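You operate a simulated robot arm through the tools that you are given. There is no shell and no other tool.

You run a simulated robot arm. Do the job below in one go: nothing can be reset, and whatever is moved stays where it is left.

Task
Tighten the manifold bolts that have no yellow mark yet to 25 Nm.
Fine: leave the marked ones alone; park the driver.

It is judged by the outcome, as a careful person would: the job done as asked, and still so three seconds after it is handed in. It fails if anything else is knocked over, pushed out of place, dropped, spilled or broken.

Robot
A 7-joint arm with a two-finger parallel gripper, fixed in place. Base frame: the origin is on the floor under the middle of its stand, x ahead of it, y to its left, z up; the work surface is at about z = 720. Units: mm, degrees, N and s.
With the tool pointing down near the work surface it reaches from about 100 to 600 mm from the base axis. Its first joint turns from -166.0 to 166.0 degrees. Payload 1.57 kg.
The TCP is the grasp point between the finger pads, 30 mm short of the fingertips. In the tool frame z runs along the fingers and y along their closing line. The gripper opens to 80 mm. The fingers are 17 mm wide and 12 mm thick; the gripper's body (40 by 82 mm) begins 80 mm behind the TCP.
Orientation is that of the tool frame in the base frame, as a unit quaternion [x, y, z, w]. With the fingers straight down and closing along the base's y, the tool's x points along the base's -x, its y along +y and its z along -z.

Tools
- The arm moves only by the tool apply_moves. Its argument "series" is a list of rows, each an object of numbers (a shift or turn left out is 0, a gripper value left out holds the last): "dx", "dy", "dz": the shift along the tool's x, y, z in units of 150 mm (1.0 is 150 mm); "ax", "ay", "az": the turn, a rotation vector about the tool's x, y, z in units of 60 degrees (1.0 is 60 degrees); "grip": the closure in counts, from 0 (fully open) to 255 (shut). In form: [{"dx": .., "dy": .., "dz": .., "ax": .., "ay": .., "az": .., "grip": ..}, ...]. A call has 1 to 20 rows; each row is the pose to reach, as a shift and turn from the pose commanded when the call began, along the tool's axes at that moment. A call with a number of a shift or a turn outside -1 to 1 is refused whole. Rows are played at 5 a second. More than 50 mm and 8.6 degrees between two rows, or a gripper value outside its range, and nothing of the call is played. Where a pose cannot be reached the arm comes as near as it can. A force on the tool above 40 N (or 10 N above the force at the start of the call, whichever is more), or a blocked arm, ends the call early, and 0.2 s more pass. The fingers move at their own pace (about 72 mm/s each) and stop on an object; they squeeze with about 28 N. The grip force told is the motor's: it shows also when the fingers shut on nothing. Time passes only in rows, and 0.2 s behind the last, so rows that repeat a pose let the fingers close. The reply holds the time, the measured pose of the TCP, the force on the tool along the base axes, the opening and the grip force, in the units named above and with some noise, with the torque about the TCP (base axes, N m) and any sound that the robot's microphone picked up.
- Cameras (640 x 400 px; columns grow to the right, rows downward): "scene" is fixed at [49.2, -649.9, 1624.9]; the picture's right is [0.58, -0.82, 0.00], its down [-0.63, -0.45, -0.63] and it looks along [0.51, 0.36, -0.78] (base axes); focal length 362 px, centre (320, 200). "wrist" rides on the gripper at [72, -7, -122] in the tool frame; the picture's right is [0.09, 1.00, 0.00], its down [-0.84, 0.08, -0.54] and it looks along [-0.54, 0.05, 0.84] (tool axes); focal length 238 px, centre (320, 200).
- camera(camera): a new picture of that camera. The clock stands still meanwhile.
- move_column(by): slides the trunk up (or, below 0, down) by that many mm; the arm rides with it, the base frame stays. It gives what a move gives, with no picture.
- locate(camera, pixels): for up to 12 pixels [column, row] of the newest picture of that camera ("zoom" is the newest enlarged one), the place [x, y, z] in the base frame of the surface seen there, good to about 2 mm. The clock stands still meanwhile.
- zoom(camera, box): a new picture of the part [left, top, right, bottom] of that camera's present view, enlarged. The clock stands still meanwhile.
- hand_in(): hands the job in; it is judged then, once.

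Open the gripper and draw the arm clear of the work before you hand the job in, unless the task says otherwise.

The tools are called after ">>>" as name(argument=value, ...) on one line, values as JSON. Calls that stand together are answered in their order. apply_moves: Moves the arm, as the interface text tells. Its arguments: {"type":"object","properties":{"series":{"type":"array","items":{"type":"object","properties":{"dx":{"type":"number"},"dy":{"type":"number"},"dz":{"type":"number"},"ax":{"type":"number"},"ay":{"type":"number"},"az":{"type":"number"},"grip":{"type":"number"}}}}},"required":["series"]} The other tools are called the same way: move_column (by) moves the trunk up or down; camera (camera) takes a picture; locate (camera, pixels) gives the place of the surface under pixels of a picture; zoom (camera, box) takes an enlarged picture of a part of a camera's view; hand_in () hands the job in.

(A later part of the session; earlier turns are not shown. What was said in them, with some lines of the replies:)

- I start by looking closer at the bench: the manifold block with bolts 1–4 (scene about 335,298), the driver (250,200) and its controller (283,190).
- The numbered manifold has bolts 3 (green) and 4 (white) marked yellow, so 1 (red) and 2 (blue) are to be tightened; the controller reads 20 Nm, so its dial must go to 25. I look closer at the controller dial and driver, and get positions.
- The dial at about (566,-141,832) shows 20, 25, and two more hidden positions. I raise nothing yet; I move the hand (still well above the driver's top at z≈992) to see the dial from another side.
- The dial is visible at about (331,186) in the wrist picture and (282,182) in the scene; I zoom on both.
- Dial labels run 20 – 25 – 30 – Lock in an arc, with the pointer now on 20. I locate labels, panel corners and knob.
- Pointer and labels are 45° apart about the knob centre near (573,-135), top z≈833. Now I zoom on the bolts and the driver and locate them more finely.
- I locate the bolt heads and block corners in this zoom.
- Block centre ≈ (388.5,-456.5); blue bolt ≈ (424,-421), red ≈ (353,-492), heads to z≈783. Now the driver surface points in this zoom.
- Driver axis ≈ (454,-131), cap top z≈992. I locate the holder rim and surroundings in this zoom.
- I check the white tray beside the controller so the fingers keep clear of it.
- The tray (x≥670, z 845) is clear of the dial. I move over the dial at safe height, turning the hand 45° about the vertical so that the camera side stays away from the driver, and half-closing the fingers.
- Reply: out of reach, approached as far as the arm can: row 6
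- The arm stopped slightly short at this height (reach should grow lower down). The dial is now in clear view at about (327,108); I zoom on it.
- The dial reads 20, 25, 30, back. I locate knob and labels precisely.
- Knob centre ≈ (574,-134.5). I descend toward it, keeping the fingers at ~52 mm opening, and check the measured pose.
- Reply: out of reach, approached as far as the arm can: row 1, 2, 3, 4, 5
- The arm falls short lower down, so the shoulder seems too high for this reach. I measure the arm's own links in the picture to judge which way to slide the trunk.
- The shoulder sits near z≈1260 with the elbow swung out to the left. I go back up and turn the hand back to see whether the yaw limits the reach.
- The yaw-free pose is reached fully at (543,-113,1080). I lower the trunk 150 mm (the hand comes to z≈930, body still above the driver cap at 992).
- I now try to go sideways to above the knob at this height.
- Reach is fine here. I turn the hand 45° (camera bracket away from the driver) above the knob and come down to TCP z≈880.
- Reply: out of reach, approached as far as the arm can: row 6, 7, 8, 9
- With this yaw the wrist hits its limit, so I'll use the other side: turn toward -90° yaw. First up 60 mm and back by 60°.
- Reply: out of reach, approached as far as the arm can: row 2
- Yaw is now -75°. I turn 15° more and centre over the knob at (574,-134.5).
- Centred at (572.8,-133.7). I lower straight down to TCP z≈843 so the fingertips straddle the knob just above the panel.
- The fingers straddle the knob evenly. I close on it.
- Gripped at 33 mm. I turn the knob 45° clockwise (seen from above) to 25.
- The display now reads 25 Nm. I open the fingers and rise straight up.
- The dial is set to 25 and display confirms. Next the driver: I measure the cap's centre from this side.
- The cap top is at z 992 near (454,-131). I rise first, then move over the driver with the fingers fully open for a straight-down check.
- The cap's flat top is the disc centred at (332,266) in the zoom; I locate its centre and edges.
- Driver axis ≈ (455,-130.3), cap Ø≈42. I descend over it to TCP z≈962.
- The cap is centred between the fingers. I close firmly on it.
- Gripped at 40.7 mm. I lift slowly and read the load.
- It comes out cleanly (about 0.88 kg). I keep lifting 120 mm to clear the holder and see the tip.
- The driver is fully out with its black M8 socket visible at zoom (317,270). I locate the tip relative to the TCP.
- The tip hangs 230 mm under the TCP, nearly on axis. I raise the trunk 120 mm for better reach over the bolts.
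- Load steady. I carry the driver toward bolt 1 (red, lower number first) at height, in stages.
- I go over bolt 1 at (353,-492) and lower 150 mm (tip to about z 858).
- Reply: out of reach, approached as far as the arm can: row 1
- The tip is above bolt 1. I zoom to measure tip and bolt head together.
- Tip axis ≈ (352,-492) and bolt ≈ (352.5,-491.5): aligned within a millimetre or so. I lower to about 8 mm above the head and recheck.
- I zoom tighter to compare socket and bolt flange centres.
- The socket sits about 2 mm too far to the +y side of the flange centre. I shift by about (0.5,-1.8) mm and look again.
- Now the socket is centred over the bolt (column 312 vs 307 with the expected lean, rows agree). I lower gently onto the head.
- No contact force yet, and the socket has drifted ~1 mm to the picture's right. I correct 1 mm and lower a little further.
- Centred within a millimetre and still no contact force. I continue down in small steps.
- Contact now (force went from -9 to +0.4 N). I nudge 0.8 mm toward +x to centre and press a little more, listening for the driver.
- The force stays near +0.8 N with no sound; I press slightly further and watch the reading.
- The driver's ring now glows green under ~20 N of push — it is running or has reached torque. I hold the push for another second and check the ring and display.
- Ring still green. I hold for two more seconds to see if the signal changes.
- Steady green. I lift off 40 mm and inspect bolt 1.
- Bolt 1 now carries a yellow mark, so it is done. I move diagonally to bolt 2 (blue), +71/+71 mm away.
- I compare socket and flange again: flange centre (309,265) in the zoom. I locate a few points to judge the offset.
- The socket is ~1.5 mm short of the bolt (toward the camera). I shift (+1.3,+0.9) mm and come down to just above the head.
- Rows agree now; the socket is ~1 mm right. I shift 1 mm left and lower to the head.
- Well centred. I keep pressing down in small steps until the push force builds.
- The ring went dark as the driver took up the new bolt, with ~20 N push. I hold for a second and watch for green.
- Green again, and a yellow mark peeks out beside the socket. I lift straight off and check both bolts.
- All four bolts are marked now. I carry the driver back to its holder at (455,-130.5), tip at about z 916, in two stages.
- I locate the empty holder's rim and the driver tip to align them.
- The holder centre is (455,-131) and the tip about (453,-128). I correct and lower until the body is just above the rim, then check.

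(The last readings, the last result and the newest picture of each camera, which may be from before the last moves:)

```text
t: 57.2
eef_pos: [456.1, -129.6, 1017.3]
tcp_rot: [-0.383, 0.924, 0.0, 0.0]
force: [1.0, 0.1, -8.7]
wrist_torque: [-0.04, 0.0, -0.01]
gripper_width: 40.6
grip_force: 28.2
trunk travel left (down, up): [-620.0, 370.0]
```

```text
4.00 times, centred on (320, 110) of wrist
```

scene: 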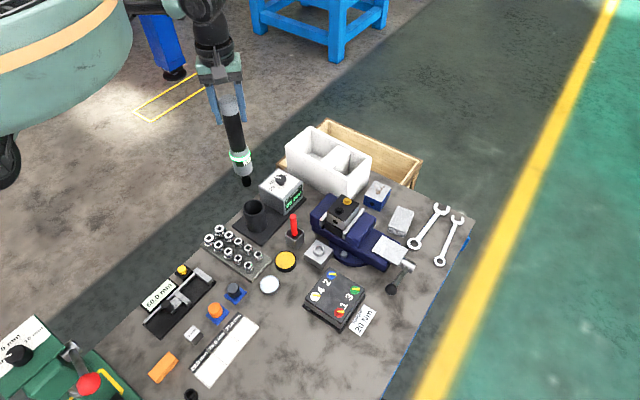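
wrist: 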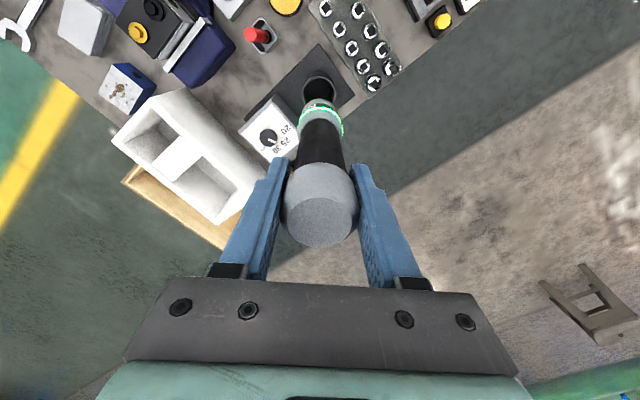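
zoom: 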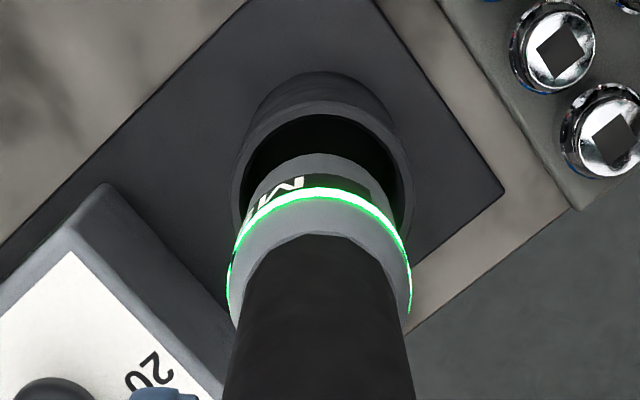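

I zoom tighter to measure the body's lower edge against the rim.

>>> zoom(camera="scene", box=[238, 185, 272, 220])

```text
11.43 times, centred on (255, 202) of scene
```

zoom: 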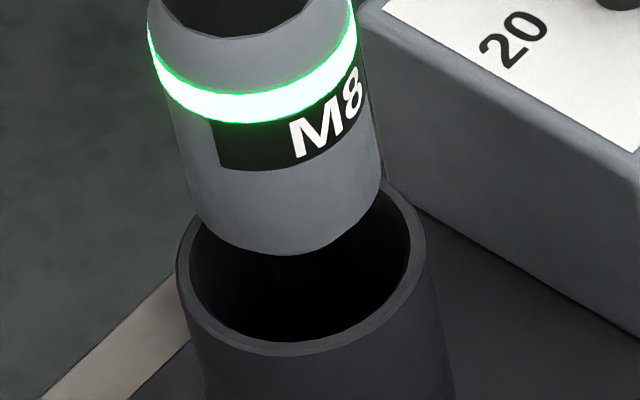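

>>> locate(camera="zoom", pixels=[[290, 248], [260, 243], [325, 240], [200, 215], [372, 205], [290, 225], [300, 350], [182, 275], [420, 230], [290, 165], [360, 330], [215, 325]])

```text
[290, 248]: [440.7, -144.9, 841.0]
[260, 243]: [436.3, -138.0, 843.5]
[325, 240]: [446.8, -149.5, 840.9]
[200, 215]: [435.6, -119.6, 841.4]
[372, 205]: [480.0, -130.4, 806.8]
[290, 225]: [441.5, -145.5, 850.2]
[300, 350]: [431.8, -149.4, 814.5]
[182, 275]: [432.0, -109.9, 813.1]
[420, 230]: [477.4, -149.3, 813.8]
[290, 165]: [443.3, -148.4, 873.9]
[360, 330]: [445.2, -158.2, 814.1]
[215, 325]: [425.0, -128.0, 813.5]
```

Both views say the body must move about 2.5 mm along tool +x (toward the camera sides) to be centred in the holder. I shift and check again.

>>> apply_moves(series=[{"dx": 0.018}, {"dx": 0.018}, {"dx": 0.018}])

>>> zoom(camera="scene", box=[238, 185, 272, 220])

>>> zoom(camera="wrist", box=[280, 60, 360, 160])

```text
t: 58.0
eef_pos: [453.5, -133.1, 1018.4]
tcp_rot: [-0.383, 0.924, 0.001, -0.001]
force: [0.1, 1.4, -8.7]
wrist_torque: [0.0, -0.01, 0.06]
gripper_width: 40.6
grip_force: 27.6
trunk travel left (down, up): [-620.0, 370.0]
```

```text
11.43 times, centred on (255, 202) of scene
```

zoom: 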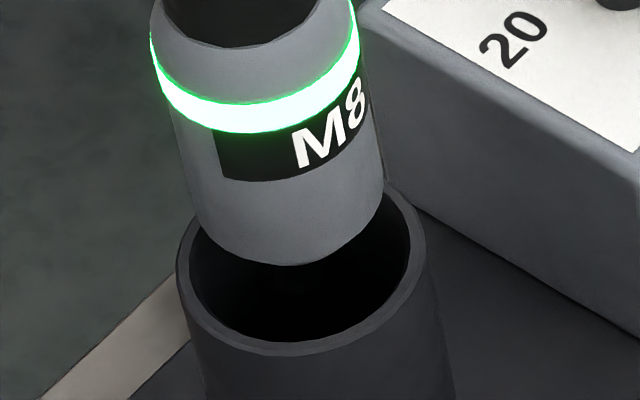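

```text
4.00 times, centred on (320, 110) of wrist
```

zoom: 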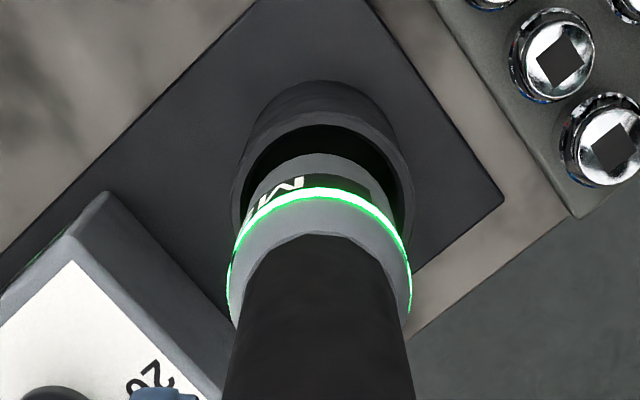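

Now well centred in both views. I lower slowly into the holder, watching the force.

>>> apply_moves(series=[{"dy": 0.0045}, {"dy": 0.0045, "dz": 0.05}, {"dy": 0.0045, "dz": 0.1}, {"dy": 0.0045, "dz": 0.15}, {"dy": 0.0045, "dz": 0.2}, {"dy": 0.0045, "dz": 0.2}])

>>> zoom(camera="scene", box=[238, 185, 272, 220])

>>> zoom(camera="wrist", box=[280, 60, 360, 160])

```text
t: 59.5
eef_pos: [453.0, -131.9, 987.4]
tcp_rot: [-0.383, 0.924, 0.0, 0.001]
force: [0.8, 0.1, -7.8]
wrist_torque: [0.02, -0.01, -0.01]
gripper_width: 40.5
grip_force: 28.3
trunk travel left (down, up): [-620.0, 370.0]
```

```text
11.43 times, centred on (255, 202) of scene
```

zoom: 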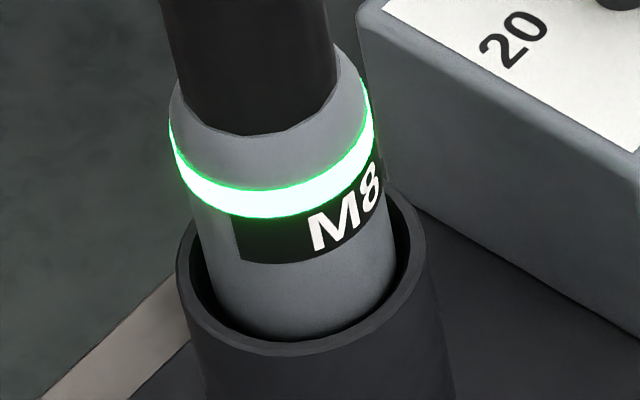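

```text
4.00 times, centred on (320, 110) of wrist
```

zoom: 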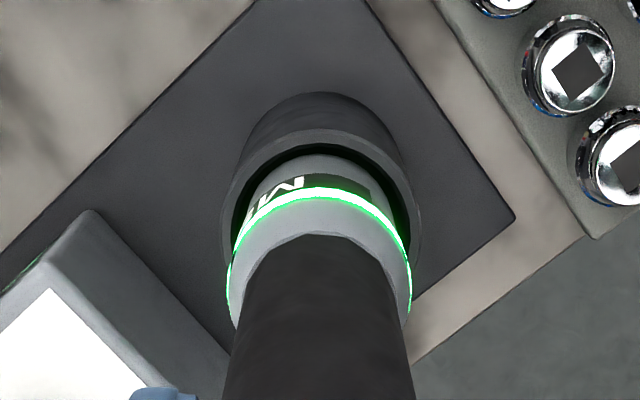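

It enters freely with no side load. I lower the remaining ~24 mm gently until it rests.

>>> apply_moves(series=[{"dz": 0.04}, {"dz": 0.08}, {"dz": 0.11}, {"dz": 0.13}, {"dz": 0.145}, {"dz": 0.145}])

>>> zoom(camera="scene", box=[220, 130, 300, 230])

```text
t: 60.9
eef_pos: [454.0, -132.6, 964.8]
tcp_rot: [-0.383, 0.924, 0.0, -0.001]
force: [-0.8, -0.2, -8.4]
wrist_torque: [-0.05, 0.03, -0.02]
gripper_width: 40.9
grip_force: 27.9
trunk travel left (down, up): [-620.0, 370.0]
```

```text
4.00 times, centred on (260, 180) of scene
```

zoom: 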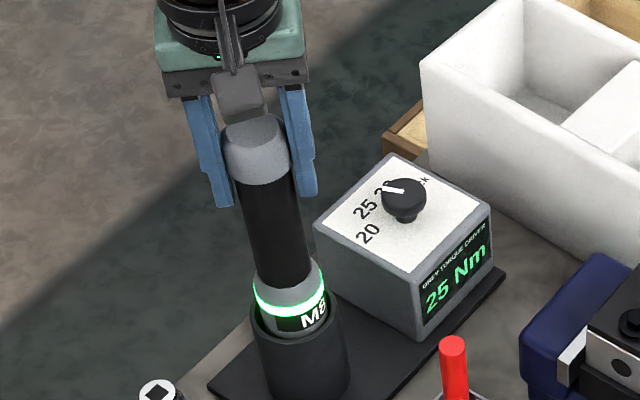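

Not resting yet (load still -8.4 N). I go down in 1 mm steps until the weight comes off.

>>> apply_moves(series=[{"dz": 0.007}, {"dz": 0.014}, {"dz": 0.02}, {"dz": 0.02}])

```text
t: 61.9
eef_pos: [453.2, -134.1, 962.6]
tcp_rot: [-0.383, 0.924, 0.0, 0.001]
force: [0.9, 0.5, -2.0]
wrist_torque: [-0.07, 0.24, 0.03]
gripper_width: 40.6
grip_force: 28.0
trunk travel left (down, up): [-620.0, 370.0]
```

The weight is coming off on the holder floor. I ease 0.6 mm more and then open the fingers gradually.

>>> apply_moves(series=[{"dz": 0.004}, {"dz": 0.004, "grip": 120}, {"dz": 0.004, "grip": 110}, {"dz": 0.004, "grip": 90}, {"dz": 0.004, "grip": 50}, {"dz": 0.004, "grip": 0}, {"dz": 0.004, "grip": 0}, {"dz": 0.004, "grip": 0}])

>>> camera(camera="wrist")

>>> zoom(camera="scene", box=[220, 130, 300, 230])

```text
t: 63.6
eef_pos: [452.9, -133.7, 961.1]
tcp_rot: [-0.383, 0.924, 0.0, 0.0]
force: [0.6, -0.5, 0.5]
wrist_torque: [-0.01, -0.01, 0.01]
gripper_width: 80.0
grip_force: 0.0
trunk travel left (down, up): [-620.0, 370.0]
```

```text
taken
```

wrist: 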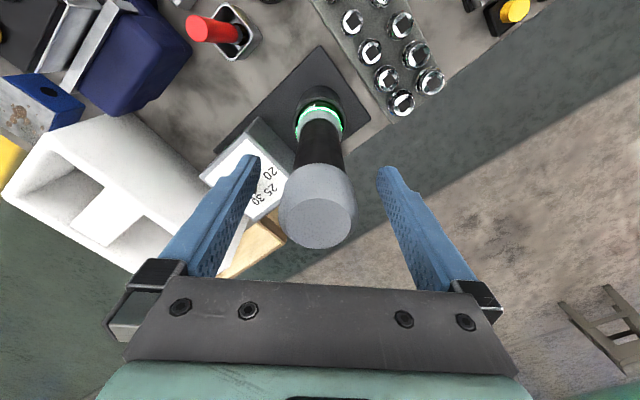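

```text
4.00 times, centred on (260, 180) of scene
```

zoom: 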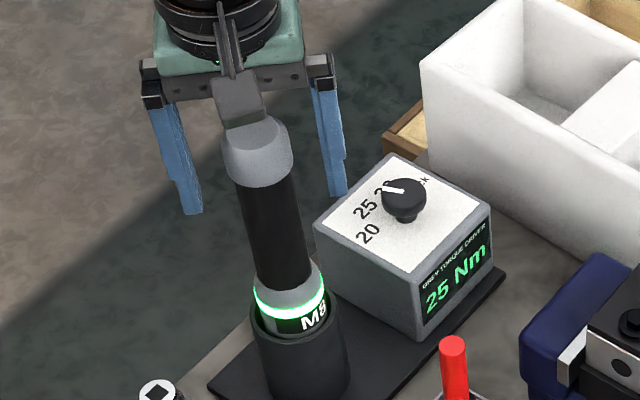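

The driver stands in its holder, fingers fully open on both sides. I rise straight up clear of it.

>>> apply_moves(series=[{"dz": -0.15}, {"dz": -0.35}, {"dz": -0.6}, {"dz": -0.85}, {"dz": -1.0}, {"dz": -1.0}])

>>> camera(camera="wrist")

>>> camera(camera="scene")

>>> zoom(camera="scene", box=[220, 150, 300, 250])

```text
t: 65.0
eef_pos: [452.0, -133.3, 1113.5]
tcp_rot: [-0.382, 0.924, 0.0, 0.0]
force: [-0.3, -0.2, 0.1]
wrist_torque: [-0.02, -0.01, -0.02]
gripper_width: 79.9
grip_force: 0.1
trunk travel left (down, up): [-620.0, 370.0]
```

```text
taken
```

wrist: 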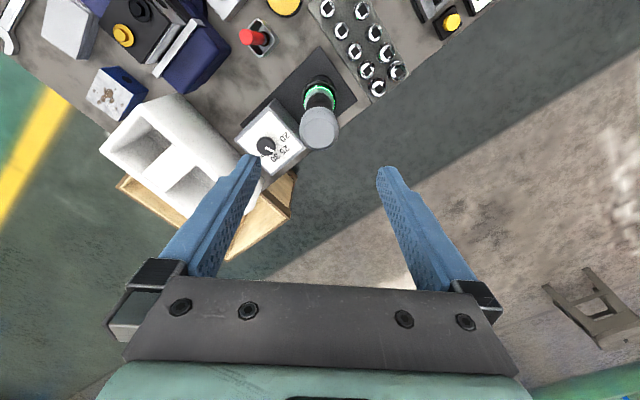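

```text
taken
```

scene: 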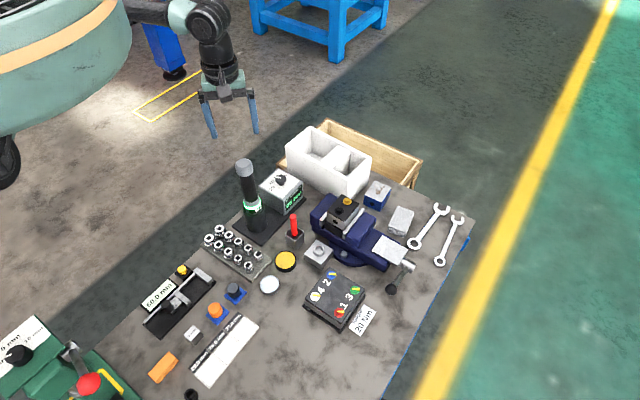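

```text
4.00 times, centred on (260, 200) of scene
```

zoom: 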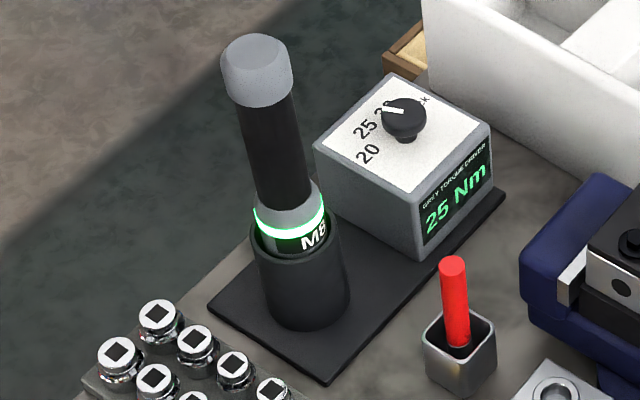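

The driver is parked upright. I check the bolts a last time and draw the arm further up and back.

>>> apply_moves(series=[{"dz": -0.2}, {"dz": -0.4}, {"dx": 0.15, "dy": 0.15, "dz": -0.4}, {"dx": 0.3, "dy": 0.3, "dz": -0.4}, {"dx": 0.45, "dy": 0.45, "dz": -0.4}, {"dx": 0.45, "dy": 0.45, "dz": -0.4}])

>>> zoom(camera="scene", box=[300, 255, 380, 335])

>>> camera(camera="scene")

>>> locate(camera="scene", pixels=[[244, 162.5], [248, 190], [331, 273], [340, 311]])

```text
t: 66.5
eef_pos: [356.4, -133.4, 1170.1]
tcp_rot: [-0.382, 0.924, 0.0, 0.0]
force: [-0.7, -0.1, 0.1]
wrist_torque: [-0.02, 0.0, 0.01]
gripper_width: 80.0
grip_force: 0.1
trunk travel left (down, up): [-620.0, 370.0]
```

```text
5.00 times, centred on (340, 295) of scene
```

zoom: 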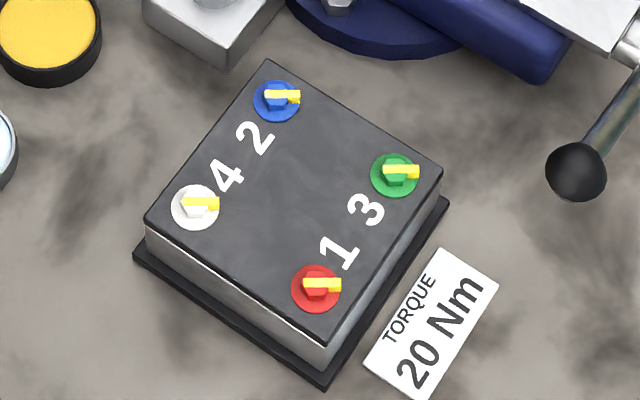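

```text
taken
```

scene: 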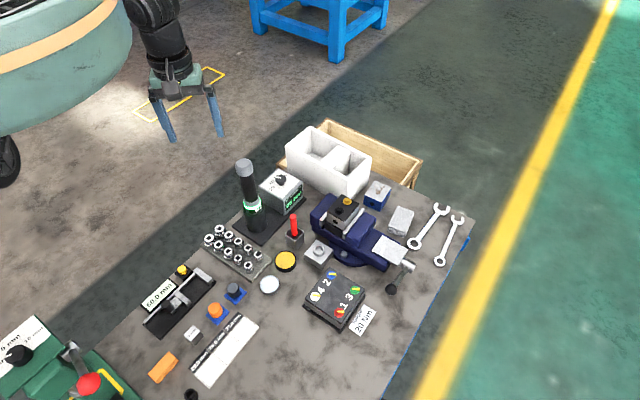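

```text
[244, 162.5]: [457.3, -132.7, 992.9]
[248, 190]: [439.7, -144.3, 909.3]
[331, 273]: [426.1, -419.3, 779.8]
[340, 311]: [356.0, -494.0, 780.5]
```

All four bolts carry yellow marks (1 and 2 tightened at 25 Nm, 3 and 4 untouched), the driver is seated at its old height (cap z≈993), and the hand is open and clear. I hand the job in.

>>> hand_in()

```text
The job is handed in.
```

Bolts 1 (red) and 2 (blue) on the manifold are tightened at 25 Nm. The driver's ring turned green on each, and each now carries a yellow mark.

- **Torque setting:** The driver controller was set to 20 Nm, so I turned its dial to 25 Nm. I left it there.
- **Label mismatch:** The tag beside the manifold reads 20 Nm. I followed your instruction of 25 Nm.
- **Marked bolts:** I did not touch bolts 3 (green) and 4 (white).
- **Driver:** It is back upright in its holder, at the same height as before.

The gripper is open and the arm is drawn clear. Nothing else on the bench looked moved in the final picture.
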